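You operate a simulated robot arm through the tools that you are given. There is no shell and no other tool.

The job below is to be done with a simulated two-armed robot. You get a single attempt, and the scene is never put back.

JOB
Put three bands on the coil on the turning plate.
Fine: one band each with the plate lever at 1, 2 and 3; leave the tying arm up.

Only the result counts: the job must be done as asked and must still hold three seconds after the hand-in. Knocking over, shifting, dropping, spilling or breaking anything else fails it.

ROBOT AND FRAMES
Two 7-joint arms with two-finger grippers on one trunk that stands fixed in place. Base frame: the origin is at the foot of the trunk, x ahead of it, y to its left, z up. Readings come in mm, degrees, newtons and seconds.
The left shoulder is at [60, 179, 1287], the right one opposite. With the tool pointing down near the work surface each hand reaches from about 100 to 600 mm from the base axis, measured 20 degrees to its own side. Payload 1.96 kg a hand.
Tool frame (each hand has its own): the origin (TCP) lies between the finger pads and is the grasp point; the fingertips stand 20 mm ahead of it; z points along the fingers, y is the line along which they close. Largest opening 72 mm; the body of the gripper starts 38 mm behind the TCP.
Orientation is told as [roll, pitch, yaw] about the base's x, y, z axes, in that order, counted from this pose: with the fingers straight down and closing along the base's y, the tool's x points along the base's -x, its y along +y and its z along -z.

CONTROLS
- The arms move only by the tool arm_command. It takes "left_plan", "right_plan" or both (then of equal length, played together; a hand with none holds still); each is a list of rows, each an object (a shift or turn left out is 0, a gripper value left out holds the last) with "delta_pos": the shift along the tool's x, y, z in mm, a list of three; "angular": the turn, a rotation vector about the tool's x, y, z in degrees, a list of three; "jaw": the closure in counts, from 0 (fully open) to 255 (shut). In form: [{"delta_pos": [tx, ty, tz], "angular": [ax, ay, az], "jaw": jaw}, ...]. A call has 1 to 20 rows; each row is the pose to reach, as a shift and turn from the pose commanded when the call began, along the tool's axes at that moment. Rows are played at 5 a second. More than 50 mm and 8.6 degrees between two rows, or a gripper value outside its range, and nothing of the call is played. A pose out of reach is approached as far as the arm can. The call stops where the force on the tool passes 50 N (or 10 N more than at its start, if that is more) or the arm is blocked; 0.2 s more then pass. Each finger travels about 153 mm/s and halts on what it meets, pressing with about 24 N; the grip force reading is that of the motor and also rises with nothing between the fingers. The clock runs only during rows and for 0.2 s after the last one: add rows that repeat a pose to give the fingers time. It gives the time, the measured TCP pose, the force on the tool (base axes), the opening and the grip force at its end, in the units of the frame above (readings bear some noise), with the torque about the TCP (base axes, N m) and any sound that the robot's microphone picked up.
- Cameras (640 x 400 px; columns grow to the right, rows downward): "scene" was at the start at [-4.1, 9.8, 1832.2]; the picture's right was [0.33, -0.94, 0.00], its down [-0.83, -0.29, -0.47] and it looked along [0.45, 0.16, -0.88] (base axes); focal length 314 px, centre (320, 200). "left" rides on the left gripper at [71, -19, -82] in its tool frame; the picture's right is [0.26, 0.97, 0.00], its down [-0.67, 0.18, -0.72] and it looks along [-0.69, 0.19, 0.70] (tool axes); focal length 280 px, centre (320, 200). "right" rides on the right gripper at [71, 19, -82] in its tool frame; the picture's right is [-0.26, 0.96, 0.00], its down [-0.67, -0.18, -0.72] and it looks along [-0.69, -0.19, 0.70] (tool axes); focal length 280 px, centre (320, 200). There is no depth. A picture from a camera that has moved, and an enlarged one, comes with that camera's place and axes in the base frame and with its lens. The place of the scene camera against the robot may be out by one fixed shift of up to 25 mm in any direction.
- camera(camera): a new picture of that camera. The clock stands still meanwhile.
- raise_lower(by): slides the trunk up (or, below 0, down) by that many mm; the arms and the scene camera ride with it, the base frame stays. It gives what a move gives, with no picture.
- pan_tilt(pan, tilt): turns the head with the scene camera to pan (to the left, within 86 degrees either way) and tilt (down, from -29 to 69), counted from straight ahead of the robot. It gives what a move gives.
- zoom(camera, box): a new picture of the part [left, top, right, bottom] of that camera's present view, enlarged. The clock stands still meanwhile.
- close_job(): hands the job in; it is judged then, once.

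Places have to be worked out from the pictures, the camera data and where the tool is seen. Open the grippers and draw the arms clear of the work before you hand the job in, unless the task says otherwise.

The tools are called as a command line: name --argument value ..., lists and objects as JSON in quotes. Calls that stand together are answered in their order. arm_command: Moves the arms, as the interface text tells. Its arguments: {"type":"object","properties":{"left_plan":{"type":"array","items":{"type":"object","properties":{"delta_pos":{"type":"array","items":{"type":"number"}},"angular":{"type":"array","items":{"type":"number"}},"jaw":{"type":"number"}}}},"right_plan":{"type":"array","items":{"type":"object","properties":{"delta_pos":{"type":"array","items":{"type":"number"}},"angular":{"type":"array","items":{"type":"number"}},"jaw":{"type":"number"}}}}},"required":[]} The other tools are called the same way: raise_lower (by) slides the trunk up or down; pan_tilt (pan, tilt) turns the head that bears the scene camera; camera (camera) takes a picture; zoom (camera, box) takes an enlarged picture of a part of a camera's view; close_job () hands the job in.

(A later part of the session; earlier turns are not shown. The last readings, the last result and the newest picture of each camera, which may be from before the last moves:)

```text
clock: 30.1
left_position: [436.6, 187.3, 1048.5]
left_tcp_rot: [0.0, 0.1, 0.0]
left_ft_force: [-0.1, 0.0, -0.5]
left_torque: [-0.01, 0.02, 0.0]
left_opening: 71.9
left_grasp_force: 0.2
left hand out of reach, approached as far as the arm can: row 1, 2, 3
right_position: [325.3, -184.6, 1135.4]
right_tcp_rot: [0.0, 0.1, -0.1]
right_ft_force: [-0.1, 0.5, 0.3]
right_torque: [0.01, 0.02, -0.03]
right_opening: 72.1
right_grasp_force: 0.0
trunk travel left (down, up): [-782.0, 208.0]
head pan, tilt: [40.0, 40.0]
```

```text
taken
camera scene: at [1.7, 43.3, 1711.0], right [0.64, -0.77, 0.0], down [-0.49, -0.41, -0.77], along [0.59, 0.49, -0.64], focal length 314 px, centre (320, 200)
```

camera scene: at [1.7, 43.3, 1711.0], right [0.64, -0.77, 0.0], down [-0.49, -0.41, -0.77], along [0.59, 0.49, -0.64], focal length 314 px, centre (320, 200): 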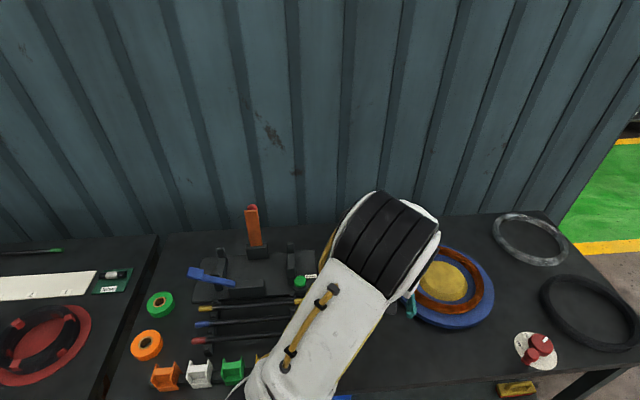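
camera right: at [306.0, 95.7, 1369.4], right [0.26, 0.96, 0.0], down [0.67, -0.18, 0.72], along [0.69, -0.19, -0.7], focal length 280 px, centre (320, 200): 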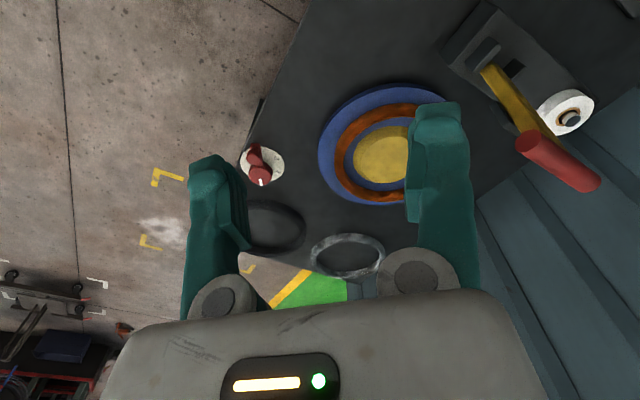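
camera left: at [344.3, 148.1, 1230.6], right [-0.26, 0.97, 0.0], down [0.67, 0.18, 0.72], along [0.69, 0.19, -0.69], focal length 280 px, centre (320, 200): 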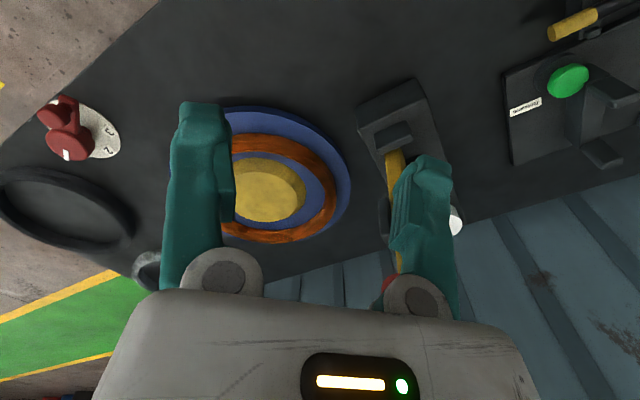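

That resolved it: the hand reached [436, 187, 1048] with the elbow leaning forward. Now I'll rise and re-take the yawed and tilted (45°/45°) orientation behind the handle bar.

arm_command --left_plan '[{"delta_pos": [10, 0, -47]}, {"delta_pos": [20, 0, -94]}, {"delta_pos": [26, 0, -142]}, {"delta_pos": [26, 12, -142], "angular": [4.73, -1.96, -4.73]}, {"delta_pos": [26, 25, -142], "angular": [9.47, -3.92, -9.47]}, {"delta_pos": [26, 38, -142], "angular": [14.2, -5.88, -14.2]}, {"delta_pos": [26, 50, -142], "angular": [18.93, -7.84, -18.93]}, {"delta_pos": [26, 63, -142], "angular": [23.67, -9.81, -23.67]}, {"delta_pos": [26, 75, -142], "angular": [28.4, -11.77, -28.4]}, {"delta_pos": [26, 88, -142], "angular": [33.13, -13.73, -33.13]}, {"delta_pos": [26, 100, -142], "angular": [37.87, -15.69, -37.87]}, {"delta_pos": [26, 113, -142], "angular": [42.6, -17.65, -42.6]}]'

camera --camera "scene"

camera --camera "left"

```text
clock: 32.7
left_position: [406.9, 300.9, 1193.5]
left_tcp_rot: [-45.1, -0.1, 44.9]
left_ft_force: [0.8, -0.2, 0.3]
left_torque: [-0.03, 0.0, 0.01]
left_opening: 72.1
left_grasp_force: 0.0
left hand out of reach, approached as far as the arm can: row 3, 4, 5
right_position: [324.4, -184.9, 1134.1]
right_tcp_rot: [0.0, 0.0, 0.0]
right_ft_force: [0.2, -0.3, 0.0]
right_torque: [0.0, 0.03, 0.02]
right_opening: 71.7
right_grasp_force: 0.0
trunk travel left (down, up): [-782.0, 208.0]
head pan, tilt: [40.0, 40.0]
```

```text
taken
camera scene: at [-0.1, 43.7, 1711.0], right [0.64, -0.77, 0.0], down [-0.49, -0.41, -0.77], along [0.59, 0.49, -0.64], focal length 314 px, centre (320, 200)
```

scene: 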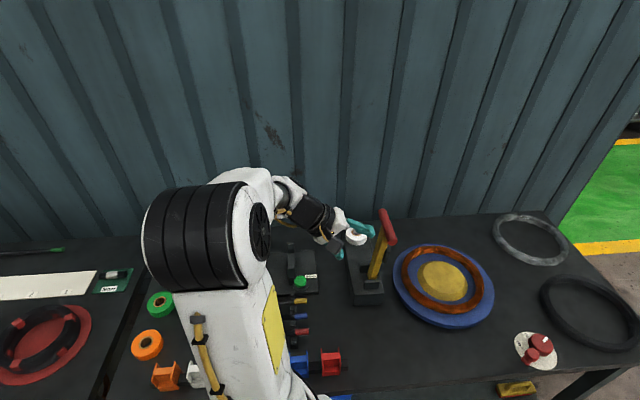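

```text
taken
camera left: at [324.9, 282.2, 1263.7], right [-0.67, 0.3, -0.68], down [0.03, 0.93, 0.38], along [0.74, 0.23, -0.63], focal length 280 px, centre (320, 200)
```

left: 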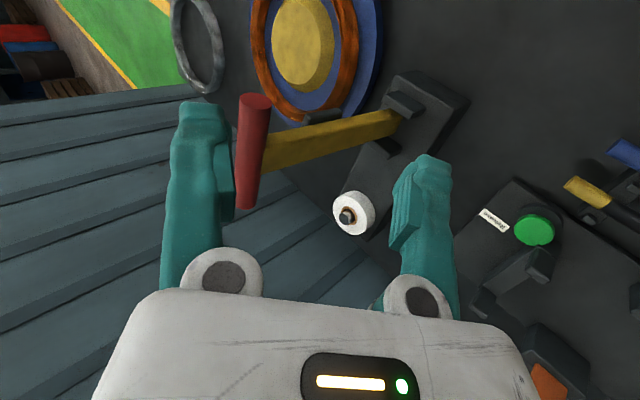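

The pose was reached. Now I'll try the pre-approach point behind the bar again.

arm_command --left_plan '[{"delta_pos": [-17, -12, 14]}, {"delta_pos": [-34, -24, 28]}, {"delta_pos": [-50.2, -36.5, 41.5]}, {"delta_pos": [-50.2, -36.5, 41.5]}]'

camera --camera "left"

camera --camera "scene"

```text
clock: 33.7
left_position: [480.4, 298.7, 1190.0]
left_tcp_rot: [-45.0, -0.1, 44.9]
left_ft_force: [0.1, 0.0, -0.7]
left_torque: [0.02, 0.03, 0.01]
left_opening: 71.9
left_grasp_force: 0.1
right_position: [324.4, -185.6, 1134.6]
right_tcp_rot: [0.0, -0.1, 0.0]
right_ft_force: [-0.2, 0.0, -0.5]
right_torque: [0.02, 0.0, 0.0]
right_opening: 72.0
right_grasp_force: 0.0
trunk travel left (down, up): [-782.0, 208.0]
head pan, tilt: [40.0, 40.0]
```

```text
taken
camera left: at [399.8, 279.6, 1261.0], right [-0.67, 0.3, -0.68], down [0.03, 0.93, 0.38], along [0.74, 0.23, -0.63], focal length 280 px, centre (320, 200)
```

left: 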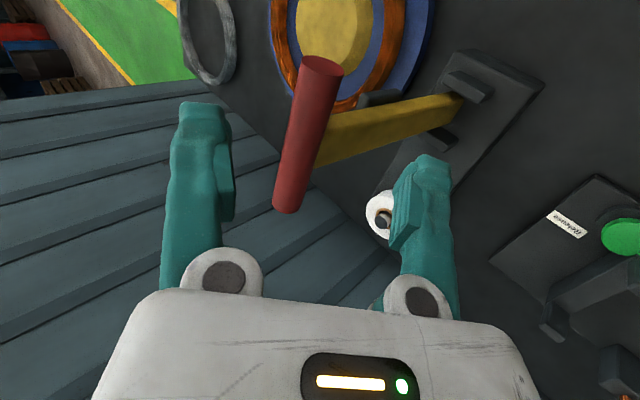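

```text
taken
camera scene: at [-0.4, 43.1, 1711.1], right [0.64, -0.77, 0.0], down [-0.49, -0.41, -0.77], along [0.59, 0.49, -0.64], focal length 314 px, centre (320, 200)
```

scene: 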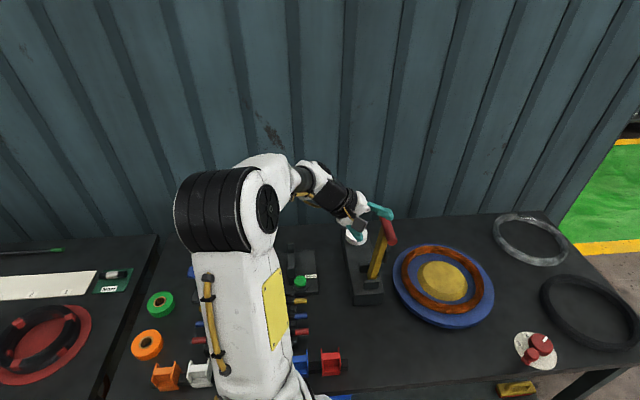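

Reached exactly, and re-triangulation confirms the bar ends at [510, 249, 1137] and [577, 326, 1144]. I'll slide the open gripper over the bar's near half along the finger direction.

arm_command --left_plan '[{"delta_pos": [0, -2, 30]}, {"delta_pos": [0, -2, 60]}, {"delta_pos": [0, -2, 76]}, {"delta_pos": [0, -2, 91]}, {"delta_pos": [0, -2, 91]}]'

camera --camera "left"

pan_tilt --pan 22 --tilt 55

zoom --camera "scene" --box '[200, 40, 440, 200]'

```text
clock: 34.9
left_position: [527.0, 249.9, 1125.5]
left_tcp_rot: [-45.0, -0.2, 44.9]
left_ft_force: [1.0, 0.3, 0.0]
left_torque: [-0.04, -0.02, 0.02]
left_opening: 72.0
left_grasp_force: 0.0
right_position: [323.9, -185.4, 1135.1]
right_tcp_rot: [0.1, 0.0, 0.0]
right_ft_force: [-0.6, 1.1, 0.7]
right_torque: [0.0, 0.03, 0.03]
right_opening: 72.4
right_grasp_force: 0.1
trunk travel left (down, up): [-782.0, 208.0]
head pan, tilt: [40.0, 40.0]
```

```text
taken
camera left: at [445.4, 231.6, 1196.1], right [-0.67, 0.3, -0.68], down [0.03, 0.93, 0.38], along [0.74, 0.23, -0.63], focal length 280 px, centre (320, 200)
```

left: 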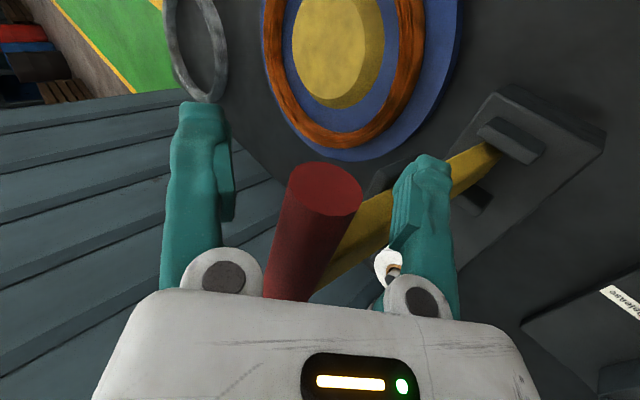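

```text
clock: 35.7
left_position: [526.3, 251.3, 1124.8]
left_tcp_rot: [-45.0, -0.1, 45.0]
left_ft_force: [0.1, 0.7, 0.4]
left_torque: [0.01, 0.04, -0.03]
left_opening: 71.8
left_grasp_force: 0.0
right_position: [325.3, -185.0, 1134.0]
right_tcp_rot: [0.0, 0.0, 0.0]
right_ft_force: [-1.3, 0.4, -0.2]
right_torque: [-0.01, -0.02, 0.03]
right_opening: 71.9
right_grasp_force: 0.0
trunk travel left (down, up): [-782.0, 208.0]
head pan, tilt: [22.0, 55.0]
```

```text
2.50 times, centred on (320, 120) of scene
camera zoom: at [1.9, 15.5, 1690.4], right [0.38, -0.93, 0.0], down [-0.76, -0.31, -0.57], along [0.53, 0.22, -0.82], focal length 785 px, centre (320, 400)
```

zoom: 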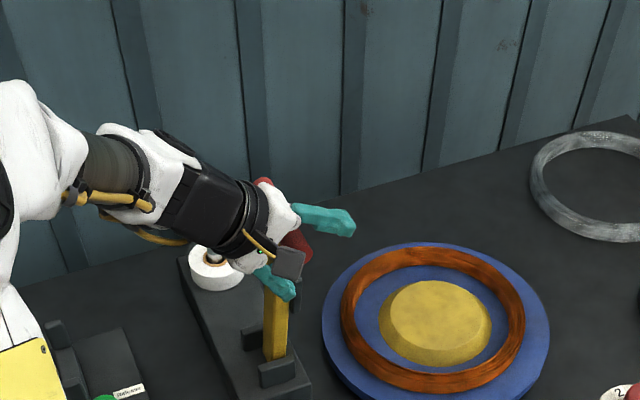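

The bar sits between the open fingers on its near half, clear of the arm. I'll close to a loose cage (about 42 mm) and start the swing with the first 20° of arc, checking forces.

arm_command --left_plan '[{"jaw": 106}, {"jaw": 106}]'

arm_command --left_plan '[{"delta_pos": [-0.7, -6.9, 7.2]}, {"delta_pos": [-1.4, -13.5, 14.7]}, {"delta_pos": [-2.8, -25.7, 30.6]}, {"delta_pos": [-4.2, -36.5, 47.5]}, {"delta_pos": [-5.5, -45.7, 65.3]}]'

camera --camera "left"

zoom --camera "scene" --box '[200, 40, 440, 200]'

```text
clock: 36.3
left_position: [526.4, 252.0, 1125.3]
left_tcp_rot: [-44.9, -0.1, 45.1]
left_ft_force: [0.9, -0.1, 0.1]
left_torque: [-0.01, -0.02, 0.0]
left_opening: 41.8
left_grasp_force: 0.0
right_position: [324.5, -185.4, 1134.9]
right_tcp_rot: [-0.1, 0.0, 0.1]
right_ft_force: [0.4, -0.4, 0.7]
right_torque: [0.02, 0.02, -0.06]
right_opening: 71.8
right_grasp_force: 0.1
trunk travel left (down, up): [-782.0, 208.0]
head pan, tilt: [22.0, 55.0]
```

```text
clock: 37.5
left_position: [586.8, 200.4, 1110.6]
left_tcp_rot: [-45.0, 0.1, 44.9]
left_ft_force: [0.2, 0.0, -0.1]
left_torque: [-0.01, 0.0, -0.01]
left_opening: 42.2
left_grasp_force: 0.1
right_position: [324.6, -185.0, 1135.2]
right_tcp_rot: [0.0, 0.0, 0.0]
right_ft_force: [0.0, -0.2, -0.3]
right_torque: [0.0, 0.04, 0.01]
right_opening: 72.0
right_grasp_force: 0.0
trunk travel left (down, up): [-782.0, 208.0]
head pan, tilt: [22.0, 55.0]
```

```text
taken
camera left: at [506.3, 181.1, 1181.7], right [-0.67, 0.3, -0.68], down [0.03, 0.93, 0.38], along [0.74, 0.23, -0.63], focal length 280 px, centre (320, 200)
```

left: 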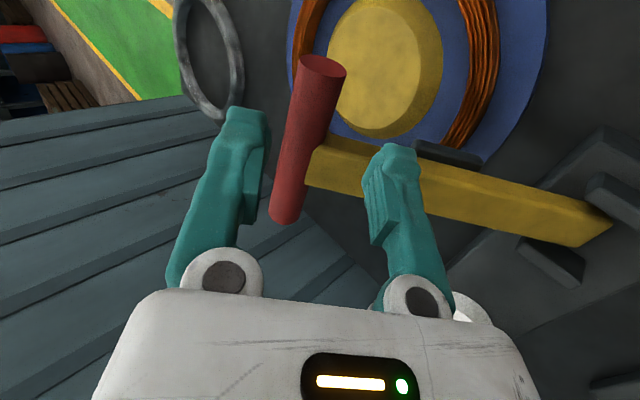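

```text
2.50 times, centred on (320, 120) of scene
camera zoom: at [2.5, 15.1, 1690.4], right [0.37, -0.93, 0.0], down [-0.76, -0.31, -0.57], along [0.53, 0.21, -0.82], focal length 785 px, centre (320, 400)
```

zoom: 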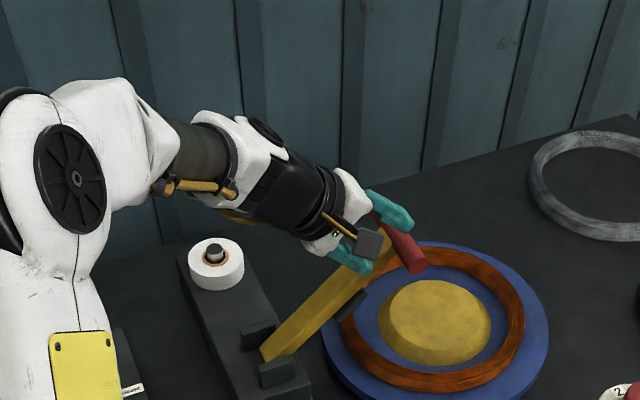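

The arm tipped past the hand under its own weight: the bar is now about 45° over while my cage is at 20°. I'll wait briefly to see where it settles.

arm_command --left_plan '[{}, {}]'

camera --camera "left"

zoom --camera "scene" --box '[200, 40, 440, 200]'

```text
clock: 38.1
left_position: [585.8, 200.2, 1111.4]
left_tcp_rot: [-45.0, -0.1, 45.0]
left_ft_force: [0.1, 1.2, 1.1]
left_torque: [0.04, -0.04, 0.0]
left_opening: 42.1
left_grasp_force: 0.0
right_position: [324.0, -186.4, 1134.7]
right_tcp_rot: [0.0, 0.1, 0.0]
right_ft_force: [0.2, -0.5, 0.1]
right_torque: [-0.02, -0.02, -0.02]
right_opening: 71.8
right_grasp_force: 0.1
trunk travel left (down, up): [-782.0, 208.0]
head pan, tilt: [22.0, 55.0]
```

```text
taken
camera left: at [505.7, 181.2, 1181.9], right [-0.67, 0.3, -0.68], down [0.03, 0.93, 0.38], along [0.74, 0.23, -0.63], focal length 280 px, centre (320, 200)
```

left: 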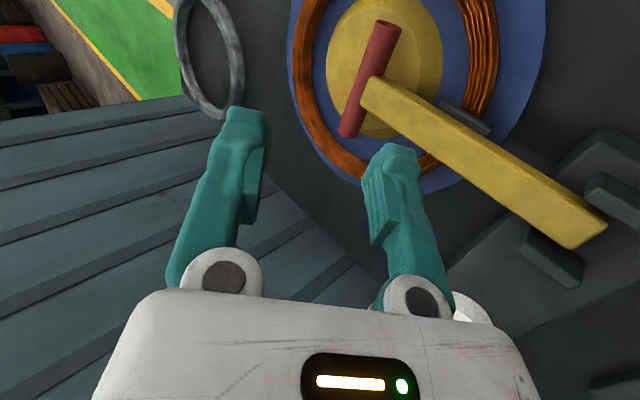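

```text
2.50 times, centred on (320, 120) of scene
camera zoom: at [1.9, 15.3, 1690.4], right [0.37, -0.93, 0.0], down [-0.76, -0.31, -0.57], along [0.53, 0.21, -0.82], focal length 785 px, centre (320, 400)
```

zoom: 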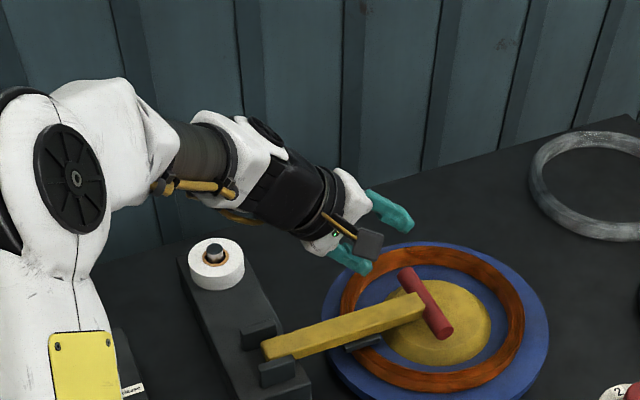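

The arm has dropped nearly onto the coil with no sound so far. I'll wait a bit more to see if it has come to rest.

arm_command --left_plan '[{}, {}, {}]'

camera --camera "left"

zoom --camera "scene" --box '[260, 90, 420, 200]'

```text
clock: 38.9
left_position: [585.0, 200.7, 1112.1]
left_tcp_rot: [-44.9, -0.1, 45.0]
left_ft_force: [-0.3, -0.1, 0.1]
left_torque: [0.0, -0.04, 0.0]
left_opening: 42.1
left_grasp_force: 0.1
right_position: [324.6, -185.2, 1135.1]
right_tcp_rot: [-0.1, 0.0, 0.0]
right_ft_force: [0.0, 0.6, 0.0]
right_torque: [-0.01, 0.02, 0.0]
right_opening: 72.2
right_grasp_force: 0.1
trunk travel left (down, up): [-782.0, 208.0]
head pan, tilt: [22.0, 55.0]
```

```text
taken
camera left: at [505.6, 181.3, 1182.0], right [-0.67, 0.3, -0.68], down [0.03, 0.93, 0.38], along [0.74, 0.23, -0.63], focal length 280 px, centre (320, 200)
```

left: 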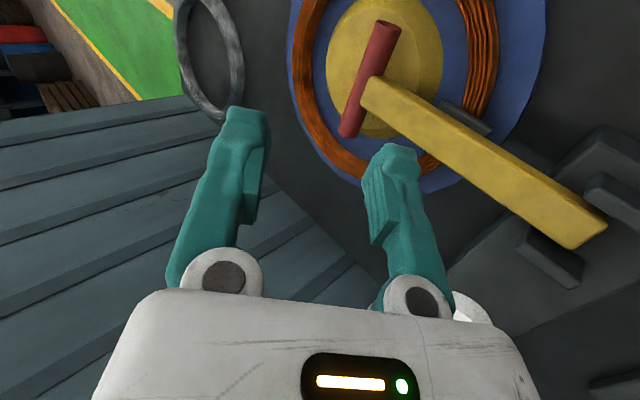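

```text
3.64 times, centred on (340, 145) of scene
camera zoom: at [1.8, 15.4, 1690.4], right [0.37, -0.93, 0.0], down [-0.76, -0.31, -0.57], along [0.53, 0.21, -0.82], focal length 1141 px, centre (247, 400)
```

zoom: 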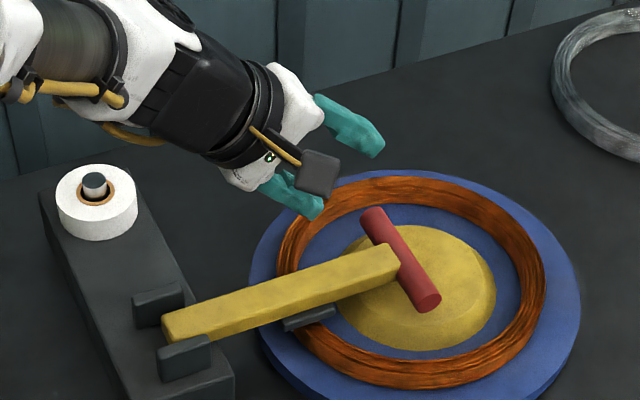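

The arm rests nearly flat with the head at the coil and no tie sound, so it likely needs a press. The bar's centre is now around [655, 145, 955]; I'll open the jaw and move to a pre-approach point above its near half.

arm_command --left_plan '[{"delta_pos": [7, 11, 25], "jaw": 0}, {"delta_pos": [14, 22, 50]}, {"delta_pos": [21, 33, 75]}, {"delta_pos": [27.6, 43.9, 98.9]}, {"delta_pos": [27.6, 43.9, 98.9]}]'

camera --camera "left"

zoom --camera "scene" --box '[240, 60, 420, 200]'

```text
clock: 40.1
left_position: [594.8, 152.1, 1011.5]
left_tcp_rot: [-45.0, -0.1, 45.0]
left_ft_force: [0.3, -0.1, 0.3]
left_torque: [0.04, 0.0, 0.0]
left_opening: 72.0
left_grasp_force: 0.1
right_position: [323.5, -185.6, 1135.0]
right_tcp_rot: [0.0, 0.0, 0.0]
right_ft_force: [0.6, -0.8, 0.3]
right_torque: [0.02, -0.01, 0.02]
right_opening: 71.9
right_grasp_force: 0.1
trunk travel left (down, up): [-782.0, 208.0]
head pan, tilt: [22.0, 55.0]
```

```text
taken
camera left: at [514.6, 132.9, 1083.7], right [-0.67, 0.3, -0.68], down [0.03, 0.93, 0.38], along [0.74, 0.23, -0.63], focal length 280 px, centre (320, 200)
```

left: 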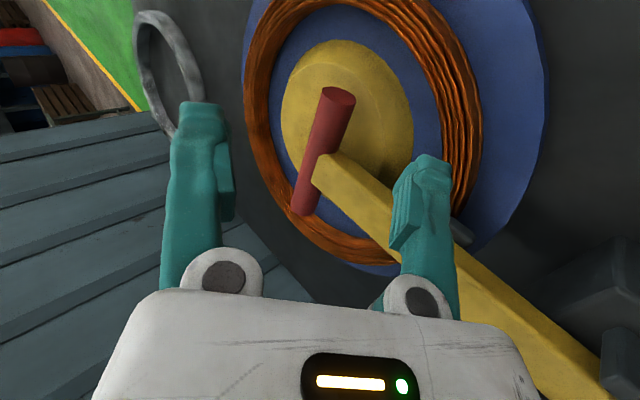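

```text
2.86 times, centred on (330, 130) of scene
camera zoom: at [1.2, 15.3, 1690.4], right [0.37, -0.93, 0.0], down [-0.76, -0.31, -0.57], along [0.53, 0.21, -0.82], focal length 897 px, centre (291, 400)
```

zoom: 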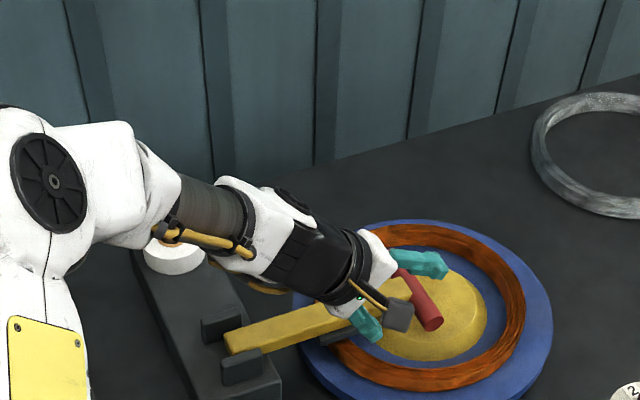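

Two-view triangulation puts the bar at about [632, 118, 948] to [708, 192, 940], lying just above the yellow hub, so there's no room to cage it here. I'll close the fingers and move above the arm's end just behind the bar, ready to press straight down.

arm_command --left_plan '[{"delta_pos": [-10, -3, -2], "jaw": 255}, {"delta_pos": [-25, -6, 3]}, {"delta_pos": [-40, -10, 9]}, {"delta_pos": [-55.9, -13.5, 13.5]}, {"delta_pos": [-55.9, -13.5, 13.5]}]'

camera --camera "left"

zoom --camera "scene" --box '[260, 80, 420, 200]'

```text
clock: 41.3
left_position: [648.5, 180.4, 1013.3]
left_tcp_rot: [-45.0, 0.0, 44.9]
left_ft_force: [-0.5, -0.4, 0.1]
left_torque: [-0.04, 0.0, 0.02]
left_opening: 0.0
left_grasp_force: 23.8
right_position: [324.5, -184.9, 1135.1]
right_tcp_rot: [0.0, 0.0, 0.0]
right_ft_force: [0.6, -0.2, 0.3]
right_torque: [0.0, 0.01, -0.03]
right_opening: 72.1
right_grasp_force: 0.1
trunk travel left (down, up): [-782.0, 208.0]
head pan, tilt: [22.0, 55.0]
```

```text
taken
camera left: at [567.9, 160.9, 1083.0], right [-0.67, 0.3, -0.68], down [0.03, 0.93, 0.38], along [0.74, 0.23, -0.63], focal length 280 px, centre (320, 200)
```

left: 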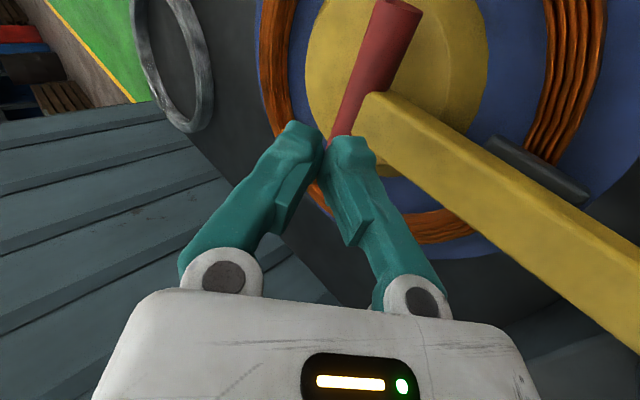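

```text
3.33 times, centred on (340, 140) of scene
camera zoom: at [1.5, 15.2, 1690.4], right [0.37, -0.93, 0.0], down [-0.76, -0.31, -0.57], along [0.53, 0.21, -0.82], focal length 1046 px, centre (253, 400)
```

zoom: 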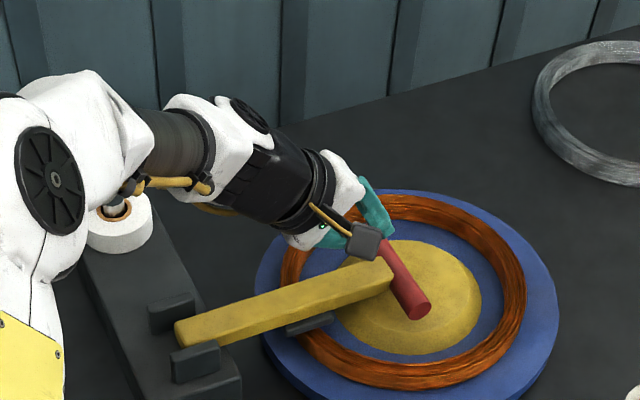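

The fingertips are above the arm's end right behind the bar, with contact expected at TCP z≈975. I'll press straight down in small steps and listen.

arm_command --left_plan '[{"delta_pos": [0, 14, 14]}, {"delta_pos": [0, 21, 21]}, {"delta_pos": [0, 24.7, 24.7]}, {"delta_pos": [0, 26.9, 26.9]}, {"delta_pos": [0, 28.3, 28.3]}]'

camera --camera "left"

```text
clock: 42.5
left_position: [649.8, 178.8, 970.4]
left_tcp_rot: [-45.0, -0.1, 45.0]
left_ft_force: [0.3, 0.0, 0.1]
left_torque: [0.0, -0.02, 0.01]
left_opening: 0.0
left_grasp_force: 24.2
right_position: [323.8, -187.1, 1134.6]
right_tcp_rot: [0.0, 0.1, 0.0]
right_ft_force: [-0.4, -0.2, 0.1]
right_torque: [0.04, 0.0, 0.0]
right_opening: 72.0
right_grasp_force: 0.1
trunk travel left (down, up): [-782.0, 208.0]
head pan, tilt: [22.0, 55.0]
```

```text
taken
camera left: at [568.3, 159.8, 1041.6], right [-0.67, 0.3, -0.68], down [0.03, 0.93, 0.38], along [0.74, 0.23, -0.63], focal length 280 px, centre (320, 200)
```

left: 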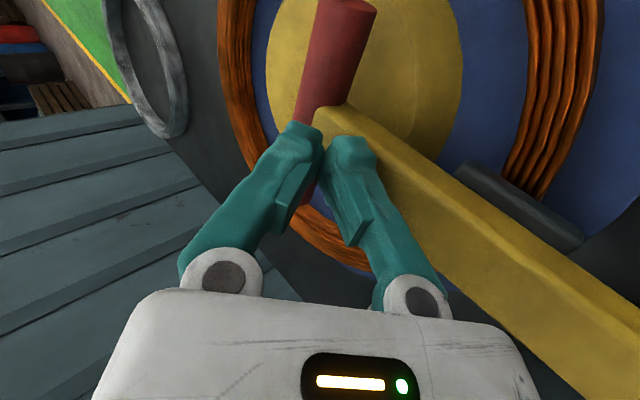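

No contact yet at z 970. I'll continue down in small steps.

arm_command --left_plan '[{"delta_pos": [0, 2.1, 2.1]}, {"delta_pos": [0, 4.2, 4.2]}, {"delta_pos": [0, 6.4, 6.4]}, {"delta_pos": [0, 8.5, 8.5]}, {"delta_pos": [0, 10.6, 10.6]}]'

camera --camera "left"

zoom --camera "scene" --box '[260, 80, 420, 200]'

```text
clock: 43.8
left_position: [649.8, 179.5, 963.8]
left_tcp_rot: [-45.7, -0.6, 45.1]
left_ft_force: [-6.7, 0.1, 20.9]
left_torque: [-0.05, 0.23, -0.05]
left_opening: 0.0
left_grasp_force: 24.3
right_position: [320.3, -186.0, 1135.8]
right_tcp_rot: [0.1, -0.3, 0.0]
right_ft_force: [0.7, 0.0, -0.3]
right_torque: [0.05, 0.01, 0.02]
right_opening: 72.2
right_grasp_force: 0.0
trunk travel left (down, up): [-782.0, 208.0]
head pan, tilt: [22.0, 55.0]
stopped in row 5 (left hand): the force on the tool passed its limit at 52 N (the readings are from after the stop); the commanded pose is now the measured one
```

```text
taken
camera left: at [567.7, 159.6, 1033.9], right [-0.66, 0.29, -0.69], down [0.02, 0.93, 0.38], along [0.75, 0.24, -0.61], focal length 280 px, centre (320, 200)
```

left: 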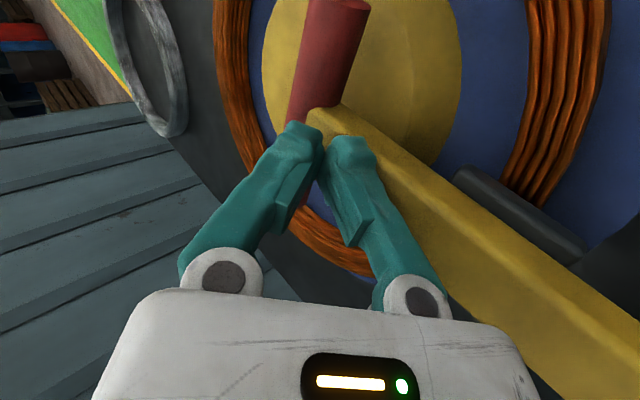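

```text
3.33 times, centred on (340, 140) of scene
camera zoom: at [-4.0, 14.9, 1690.2], right [0.37, -0.93, 0.0], down [-0.76, -0.31, -0.58], along [0.53, 0.22, -0.82], focal length 1046 px, centre (253, 400)
```

zoom: 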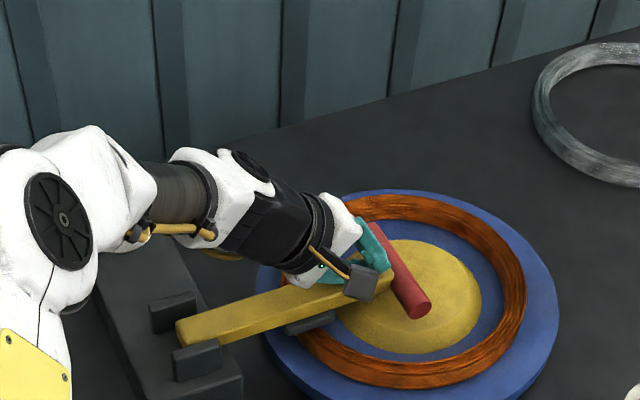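

The arm is on a hard stop (52 N) and no sound was heard, so whether it tied can only be seen after lifting it. I'll rise, reduce the tilt to 20°, and hover with open fingers over the bar's near half so I can grip it from above.

arm_command --left_plan '[{"delta_pos": [0, -14, -14]}, {"delta_pos": [0, -28, -28]}, {"delta_pos": [0, -46, -46], "jaw": 0}, {"delta_pos": [0, -46, -46], "angular": [-8.3, 0, 0]}, {"delta_pos": [0, -46, -46], "angular": [-16.6, 0, 0]}, {"delta_pos": [0, -46, -46], "angular": [-24.9, 0, 0]}]'

camera --camera "left"

zoom --camera "scene" --box '[260, 80, 420, 200]'

```text
clock: 45.2
left_position: [651.3, 178.8, 1024.6]
left_tcp_rot: [-20.3, -0.5, 45.3]
left_ft_force: [-0.3, -0.7, 0.7]
left_torque: [-0.01, 0.04, 0.04]
left_opening: 71.9
left_grasp_force: 0.0
right_position: [325.5, -187.0, 1134.4]
right_tcp_rot: [0.1, 0.1, -0.1]
right_ft_force: [0.0, 0.4, 0.1]
right_torque: [-0.03, 0.04, 0.0]
right_opening: 72.1
right_grasp_force: 0.3
trunk travel left (down, up): [-782.0, 208.0]
head pan, tilt: [22.0, 55.0]
```

```text
taken
camera left: at [593.6, 135.3, 1107.4], right [-0.83, 0.45, -0.34], down [0.17, 0.77, 0.61], along [0.54, 0.45, -0.71], focal length 280 px, centre (320, 200)
```

left: 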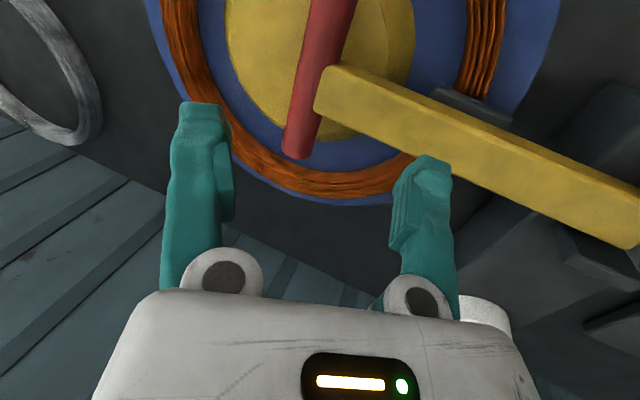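

```text
3.33 times, centred on (340, 140) of scene
camera zoom: at [2.7, 14.7, 1690.4], right [0.37, -0.93, 0.0], down [-0.76, -0.31, -0.57], along [0.53, 0.22, -0.82], focal length 1046 px, centre (253, 400)
```

zoom: 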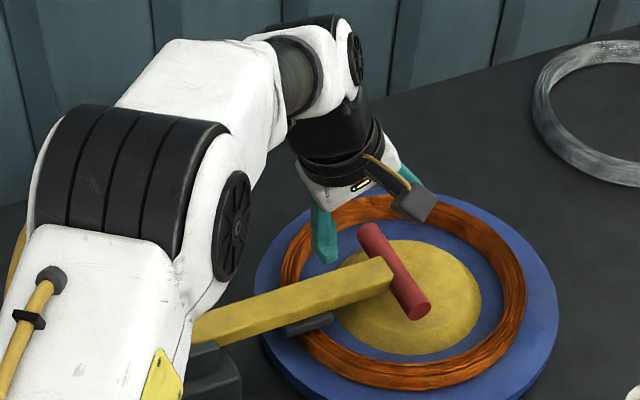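

The fingers hover well and the bar centre re-triangulates to about [673, 153, 937]. I'll bring the tool to nearly vertical over the bar's near half, with the jaw at about 45 mm.

arm_command --left_plan '[{"delta_pos": [13, -5.5, 14], "angular": [-5.7, 0, 0], "jaw": 90}, {"delta_pos": [26, -11, 29], "angular": [-11.4, 0, 0]}, {"delta_pos": [38.9, -16.6, 43.3], "angular": [-17, 0, 0]}, {"delta_pos": [38.9, -16.6, 43.3], "angular": [-17, 0, 0]}]'

camera --camera "left"

zoom --camera "scene" --box '[260, 80, 420, 200]'

```text
clock: 46.2
left_position: [625.2, 161.8, 1022.3]
left_tcp_rot: [-6.4, -1.5, 45.2]
left_ft_force: [0.3, -0.8, 0.5]
left_torque: [-0.01, 0.0, -0.02]
left_opening: 46.6
left_grasp_force: 0.1
left hand out of reach, approached as far as the arm can: row 2, 3, 4
right_position: [323.2, -185.8, 1133.8]
right_tcp_rot: [0.1, 0.1, 0.0]
right_ft_force: [0.5, -0.5, 0.2]
right_torque: [0.01, 0.02, -0.01]
right_opening: 72.0
right_grasp_force: 0.0
trunk travel left (down, up): [-782.0, 208.0]
head pan, tilt: [22.0, 55.0]
```

```text
taken
camera left: at [580.8, 101.9, 1103.2], right [-0.86, 0.49, -0.11], down [0.28, 0.65, 0.71], along [0.42, 0.58, -0.7], focal length 280 px, centre (320, 200)
```

left: 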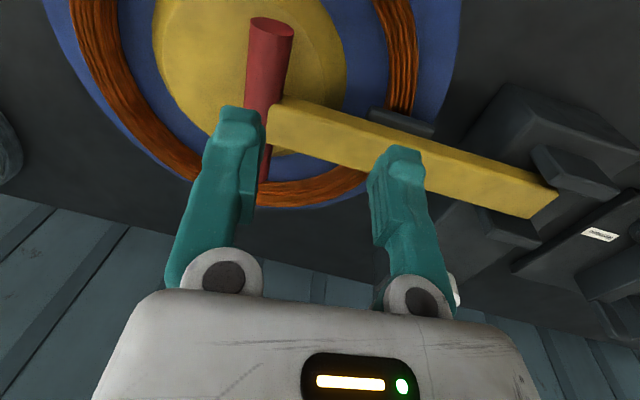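

```text
3.33 times, centred on (340, 140) of scene
camera zoom: at [3.3, 14.6, 1690.4], right [0.37, -0.93, 0.0], down [-0.76, -0.31, -0.57], along [0.53, 0.22, -0.82], focal length 1046 px, centre (253, 400)
```

zoom: 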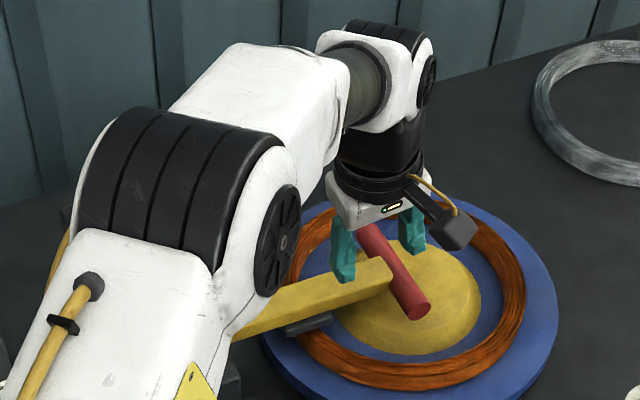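

Fully vertical is just out of reach, so I'll use a 12° tilt. By geometry the fingertips then never go below the bar's own underside. I'll move to a hover 45 mm above the bar's near half.

arm_command --left_plan '[{"delta_pos": [4, -12, 16], "angular": [3, 0, 0]}, {"delta_pos": [8.5, -23.4, 31.8], "angular": [5.6, 0, 0]}, {"delta_pos": [8.5, -23.4, 31.8], "angular": [5.6, 0, 0]}]'

camera --camera "left"

zoom --camera "scene" --box '[260, 80, 420, 200]'

```text
clock: 47.0
left_position: [638.1, 138.6, 993.3]
left_tcp_rot: [-12.3, -1.6, 45.3]
left_ft_force: [1.4, 0.4, 0.3]
left_torque: [-0.02, 0.05, 0.0]
left_opening: 46.8
left_grasp_force: 0.1
right_position: [324.6, -186.0, 1135.0]
right_tcp_rot: [0.0, 0.1, 0.1]
right_ft_force: [-0.5, -0.2, 1.0]
right_torque: [0.0, -0.02, -0.03]
right_opening: 72.2
right_grasp_force: 0.0
trunk travel left (down, up): [-782.0, 208.0]
head pan, tilt: [22.0, 55.0]
```

```text
taken
camera left: at [587.9, 85.1, 1074.4], right [-0.85, 0.48, -0.21], down [0.23, 0.7, 0.68], along [0.47, 0.53, -0.7], focal length 280 px, centre (320, 200)
```

left: 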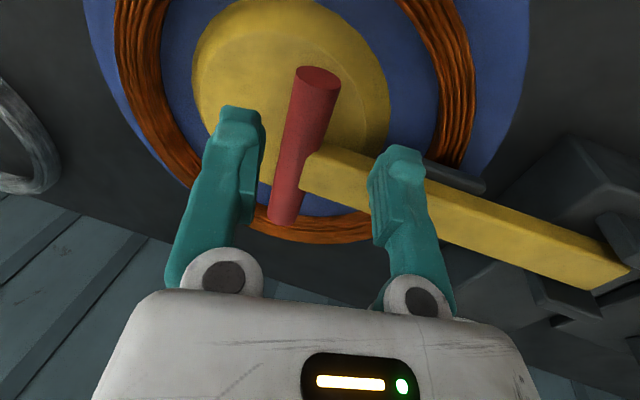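

```text
3.33 times, centred on (340, 140) of scene
camera zoom: at [1.2, 15.5, 1690.4], right [0.37, -0.93, 0.0], down [-0.76, -0.31, -0.57], along [0.53, 0.21, -0.82], focal length 1046 px, centre (253, 400)
```

zoom: 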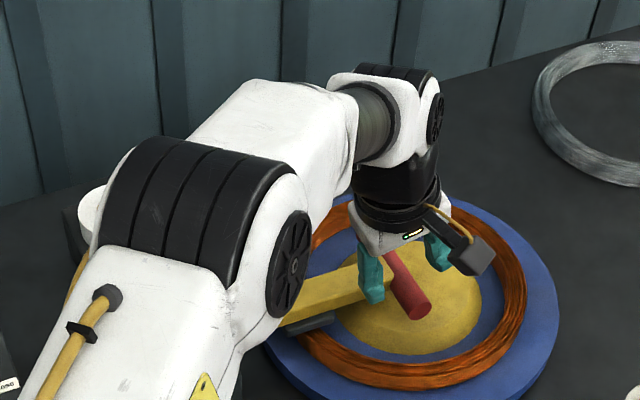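

Fresh two-view fits put the bar ends at [641, 117, 932] and [713, 193, 938], about 26 mm in diameter. I'll descend along the finger direction to straddle the near half.

arm_command --left_plan '[{"delta_pos": [-1, -1.4, 16]}, {"delta_pos": [-2, -2.8, 32]}, {"delta_pos": [-3, -4.2, 41]}, {"delta_pos": [-3, -4.2, 48]}, {"delta_pos": [-3, -4.2, 48]}]'

camera --camera "left"

zoom --camera "scene" --box '[300, 80, 420, 180]'

```text
clock: 48.2
left_position: [652.9, 131.8, 949.1]
left_tcp_rot: [-12.2, -1.6, 45.3]
left_ft_force: [-1.0, 0.2, -0.4]
left_torque: [-0.01, -0.02, 0.02]
left_opening: 46.6
left_grasp_force: 0.1
right_position: [324.9, -184.8, 1133.6]
right_tcp_rot: [0.0, -0.1, 0.0]
right_ft_force: [0.4, 0.8, 0.9]
right_torque: [0.01, 0.0, 0.02]
right_opening: 72.2
right_grasp_force: 0.2
trunk travel left (down, up): [-782.0, 208.0]
head pan, tilt: [22.0, 55.0]
```

```text
taken
camera left: at [603.1, 78.4, 1029.4], right [-0.85, 0.48, -0.21], down [0.23, 0.7, 0.68], along [0.47, 0.53, -0.7], focal length 280 px, centre (320, 200)
```

left: 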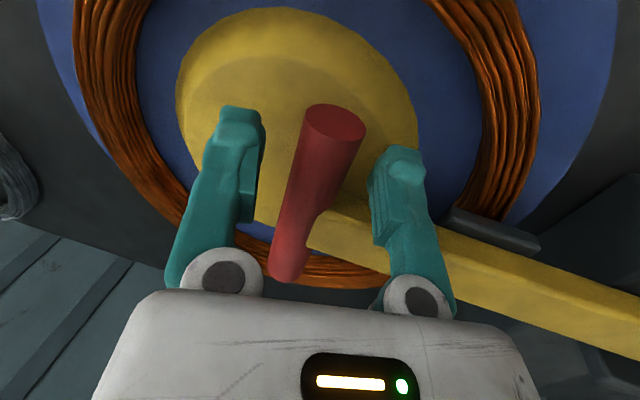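

```text
4.00 times, centred on (360, 130) of scene
camera zoom: at [1.6, 15.2, 1690.4], right [0.37, -0.93, 0.0], down [-0.76, -0.31, -0.57], along [0.53, 0.21, -0.82], focal length 1255 px, centre (160, 480)
```

zoom: 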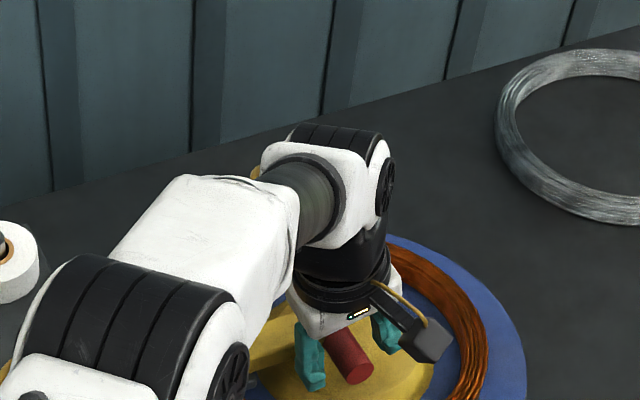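

The bar sits between the fingers. I'll go 4 mm deeper and close to grip it.

arm_command --left_plan '[{"delta_pos": [0, 0, 4]}, {"delta_pos": [0, 0, 4], "jaw": 150}, {"delta_pos": [0, 0, 4], "jaw": 200}, {"delta_pos": [0, 0, 4], "jaw": 255}, {"delta_pos": [0, 0, 4], "jaw": 255}]'

camera --camera "left"

```text
clock: 49.4
left_position: [652.7, 131.8, 943.8]
left_tcp_rot: [-12.1, -1.4, 45.3]
left_ft_force: [-1.9, 1.0, -1.6]
left_torque: [0.17, -0.11, 0.07]
left_opening: 21.9
left_grasp_force: 40.0
right_position: [324.5, -186.6, 1134.3]
right_tcp_rot: [0.0, 0.0, 0.0]
right_ft_force: [0.3, -0.2, -0.4]
right_torque: [-0.01, 0.02, -0.02]
right_opening: 72.0
right_grasp_force: 0.1
trunk travel left (down, up): [-782.0, 208.0]
head pan, tilt: [22.0, 55.0]
```

```text
taken
camera left: at [603.1, 78.2, 1025.2], right [-0.85, 0.48, -0.21], down [0.23, 0.7, 0.68], along [0.47, 0.53, -0.7], focal length 280 px, centre (320, 200)
```

left: 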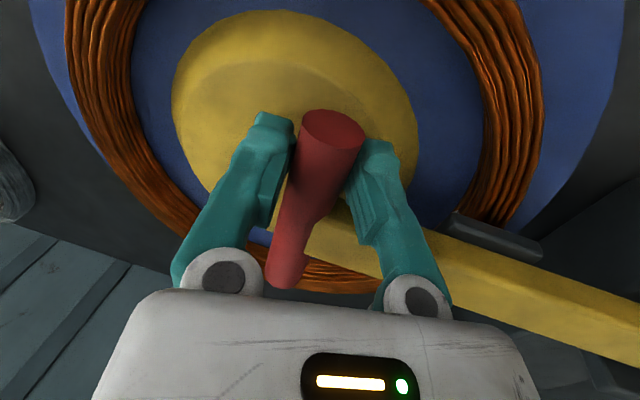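

Gripped at 22 mm opening. I'll lift along the fitted arc (radius ≈196 mm about pivot z≈944), first up to about 60° from vertical, and check forces.

arm_command --left_plan '[{"delta_pos": [0, -2.5, -13]}, {"delta_pos": [0, -5, -25.8]}, {"delta_pos": [0, -6.3, -42.9]}, {"delta_pos": [0, -5.8, -60]}, {"delta_pos": [0, -4.6, -77]}, {"delta_pos": [0, -1.2, -94]}, {"delta_pos": [0, 3.1, -110.2]}]'

camera --camera "left"

zoom --camera "scene" --box '[260, 60, 440, 200]'

```text
clock: 51.0
left_position: [629.2, 154.1, 1048.1]
left_tcp_rot: [-12.0, -1.2, 45.4]
left_ft_force: [-27.7, 26.7, -30.3]
left_torque: [0.47, -0.84, 0.34]
left_opening: 16.9
left_grasp_force: 40.2
right_position: [323.2, -179.4, 1135.8]
right_tcp_rot: [-0.3, 0.0, 0.1]
right_ft_force: [-0.5, 0.5, 0.6]
right_torque: [-0.01, -0.03, -0.03]
right_opening: 72.0
right_grasp_force: 0.0
trunk travel left (down, up): [-782.0, 208.0]
head pan, tilt: [22.0, 55.0]
```

```text
taken
camera left: at [580.8, 100.9, 1130.0], right [-0.85, 0.48, -0.21], down [0.23, 0.7, 0.68], along [0.47, 0.53, -0.71], focal length 280 px, centre (320, 200)
```

left: 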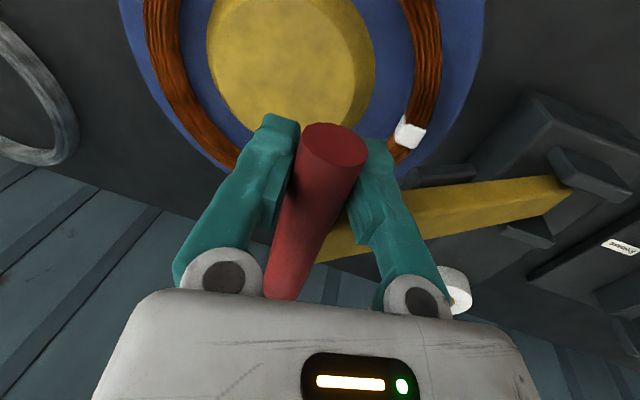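

```text
2.86 times, centred on (350, 130) of scene
camera zoom: at [-0.6, 24.0, 1689.9], right [0.38, -0.93, 0.01], down [-0.76, -0.31, -0.57], along [0.53, 0.21, -0.82], focal length 897 px, centre (234, 400)
```

zoom: 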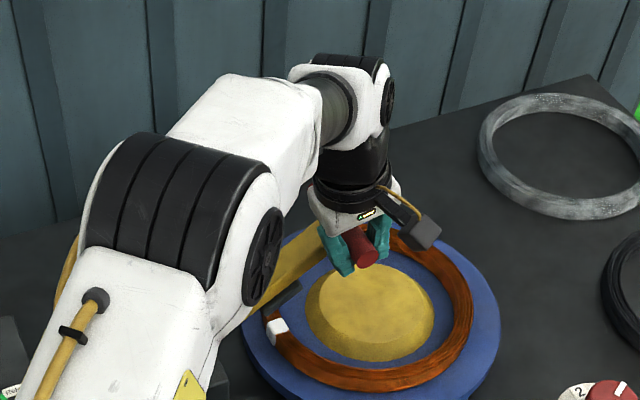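

There's a white band on the coil, so the first tie at position 1 worked. The lift force (≈49 N) points inward to the pivot, so the true arc is a little tighter. I'll relieve about 6 mm that way and continue a short step.

arm_command --left_plan '[{"delta_pos": [0, 5.9, 0.8]}, {"delta_pos": [0, 11.5, -12]}, {"delta_pos": [0, 17.7, -25.7]}]'

camera --camera "left"

```text
clock: 51.8
left_position: [616.7, 167.8, 1070.5]
left_tcp_rot: [-12.2, -1.4, 45.4]
left_ft_force: [-11.0, 26.1, -28.8]
left_torque: [0.22, -0.8, 0.08]
left_opening: 16.0
left_grasp_force: 40.3
right_position: [325.9, -179.5, 1135.7]
right_tcp_rot: [-0.3, 0.1, -0.1]
right_ft_force: [0.8, -0.4, 0.9]
right_torque: [-0.03, -0.04, 0.02]
right_opening: 72.0
right_grasp_force: 0.0
trunk travel left (down, up): [-782.0, 208.0]
head pan, tilt: [22.0, 55.0]
```

```text
taken
camera left: at [567.7, 113.6, 1151.7], right [-0.85, 0.48, -0.21], down [0.23, 0.7, 0.68], along [0.47, 0.53, -0.71], focal length 280 px, centre (320, 200)
```

left: 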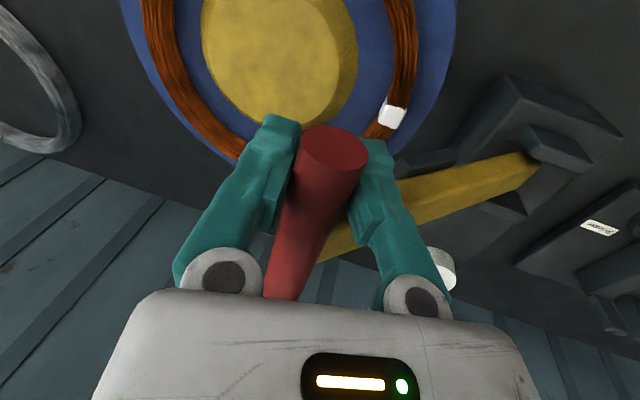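

The force is still mostly inward (≈38 N), so I'll tighten the radius a bit more and continue to about 40° from vertical.

arm_command --left_plan '[{"delta_pos": [0, 5.3, 2.9]}, {"delta_pos": [0, 9.8, -4.5]}, {"delta_pos": [0, 14.2, -12.3]}, {"delta_pos": [0, 19.3, -19.5]}, {"delta_pos": [0, 24.4, -26.7]}]'

camera --camera "left"

zoom --camera "scene" --box '[260, 60, 440, 200]'

```text
clock: 53.0
left_position: [597.1, 184.6, 1091.3]
left_tcp_rot: [-12.2, -1.3, 45.2]
left_ft_force: [17.7, 14.9, -2.0]
left_torque: [-0.15, -0.2, -0.06]
left_opening: 15.5
left_grasp_force: 40.1
right_position: [327.4, -182.0, 1133.5]
right_tcp_rot: [-0.2, 0.2, 0.0]
right_ft_force: [-0.2, -0.2, -0.3]
right_torque: [0.01, 0.02, -0.02]
right_opening: 72.1
right_grasp_force: 0.0
trunk travel left (down, up): [-782.0, 208.0]
head pan, tilt: [22.0, 55.0]
```

```text
taken
camera left: at [548.2, 131.6, 1174.6], right [-0.85, 0.48, -0.21], down [0.23, 0.7, 0.68], along [0.47, 0.53, -0.71], focal length 280 px, centre (320, 200)
```

left: 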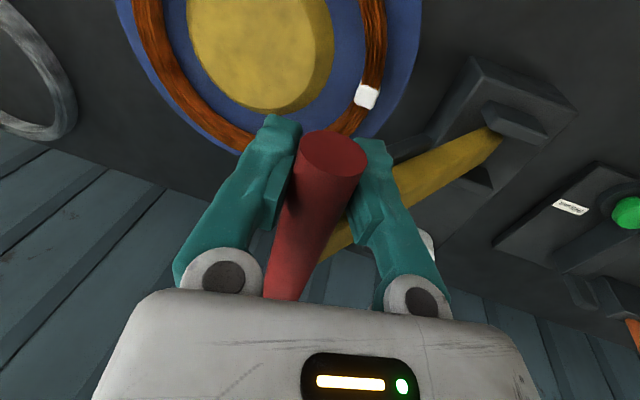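

```text
2.86 times, centred on (350, 130) of scene
camera zoom: at [6.8, 19.8, 1690.4], right [0.37, -0.93, 0.0], down [-0.76, -0.31, -0.57], along [0.53, 0.21, -0.82], focal length 897 px, centre (234, 400)
```

zoom: 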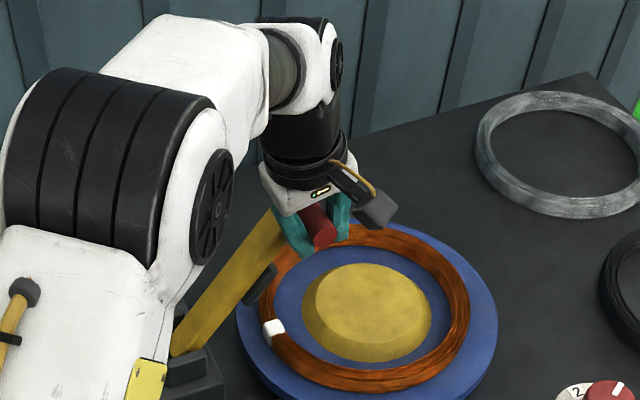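

In-plane force is now near zero and there's about 23 N along the bar, so the hand needs to drift slightly along the bar. I'll continue up to about 25° with that correction.

arm_command --left_plan '[{"delta_pos": [-2, 4.5, -4.7]}, {"delta_pos": [-2.3, 8.9, -9.3]}, {"delta_pos": [-2.7, 15, -15.4]}, {"delta_pos": [-3, 21.2, -21.5]}, {"delta_pos": [-3.3, 28, -27.1]}, {"delta_pos": [-3.5, 34.6, -32.7]}]'

camera --camera "left"

```text
clock: 54.4
left_position: [565.7, 216.7, 1115.1]
left_tcp_rot: [-11.9, -1.2, 45.1]
left_ft_force: [-9.3, 2.7, -30.8]
left_torque: [-0.21, -0.53, 0.05]
left_opening: 14.1
left_grasp_force: 40.1
right_position: [324.9, -183.5, 1133.7]
right_tcp_rot: [-0.2, 0.1, 0.0]
right_ft_force: [0.1, -0.4, 0.8]
right_torque: [0.04, 0.02, -0.02]
right_opening: 72.0
right_grasp_force: 0.0
trunk travel left (down, up): [-782.0, 208.0]
head pan, tilt: [22.0, 55.0]
```

```text
taken
camera left: at [517.4, 162.8, 1198.7], right [-0.85, 0.48, -0.2], down [0.23, 0.7, 0.68], along [0.47, 0.53, -0.71], focal length 280 px, centre (320, 200)
```

left: 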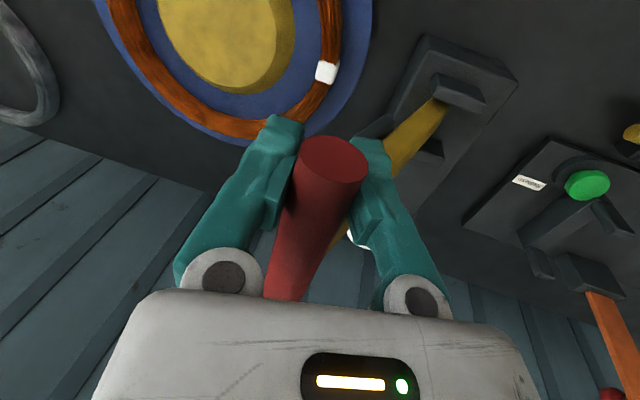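

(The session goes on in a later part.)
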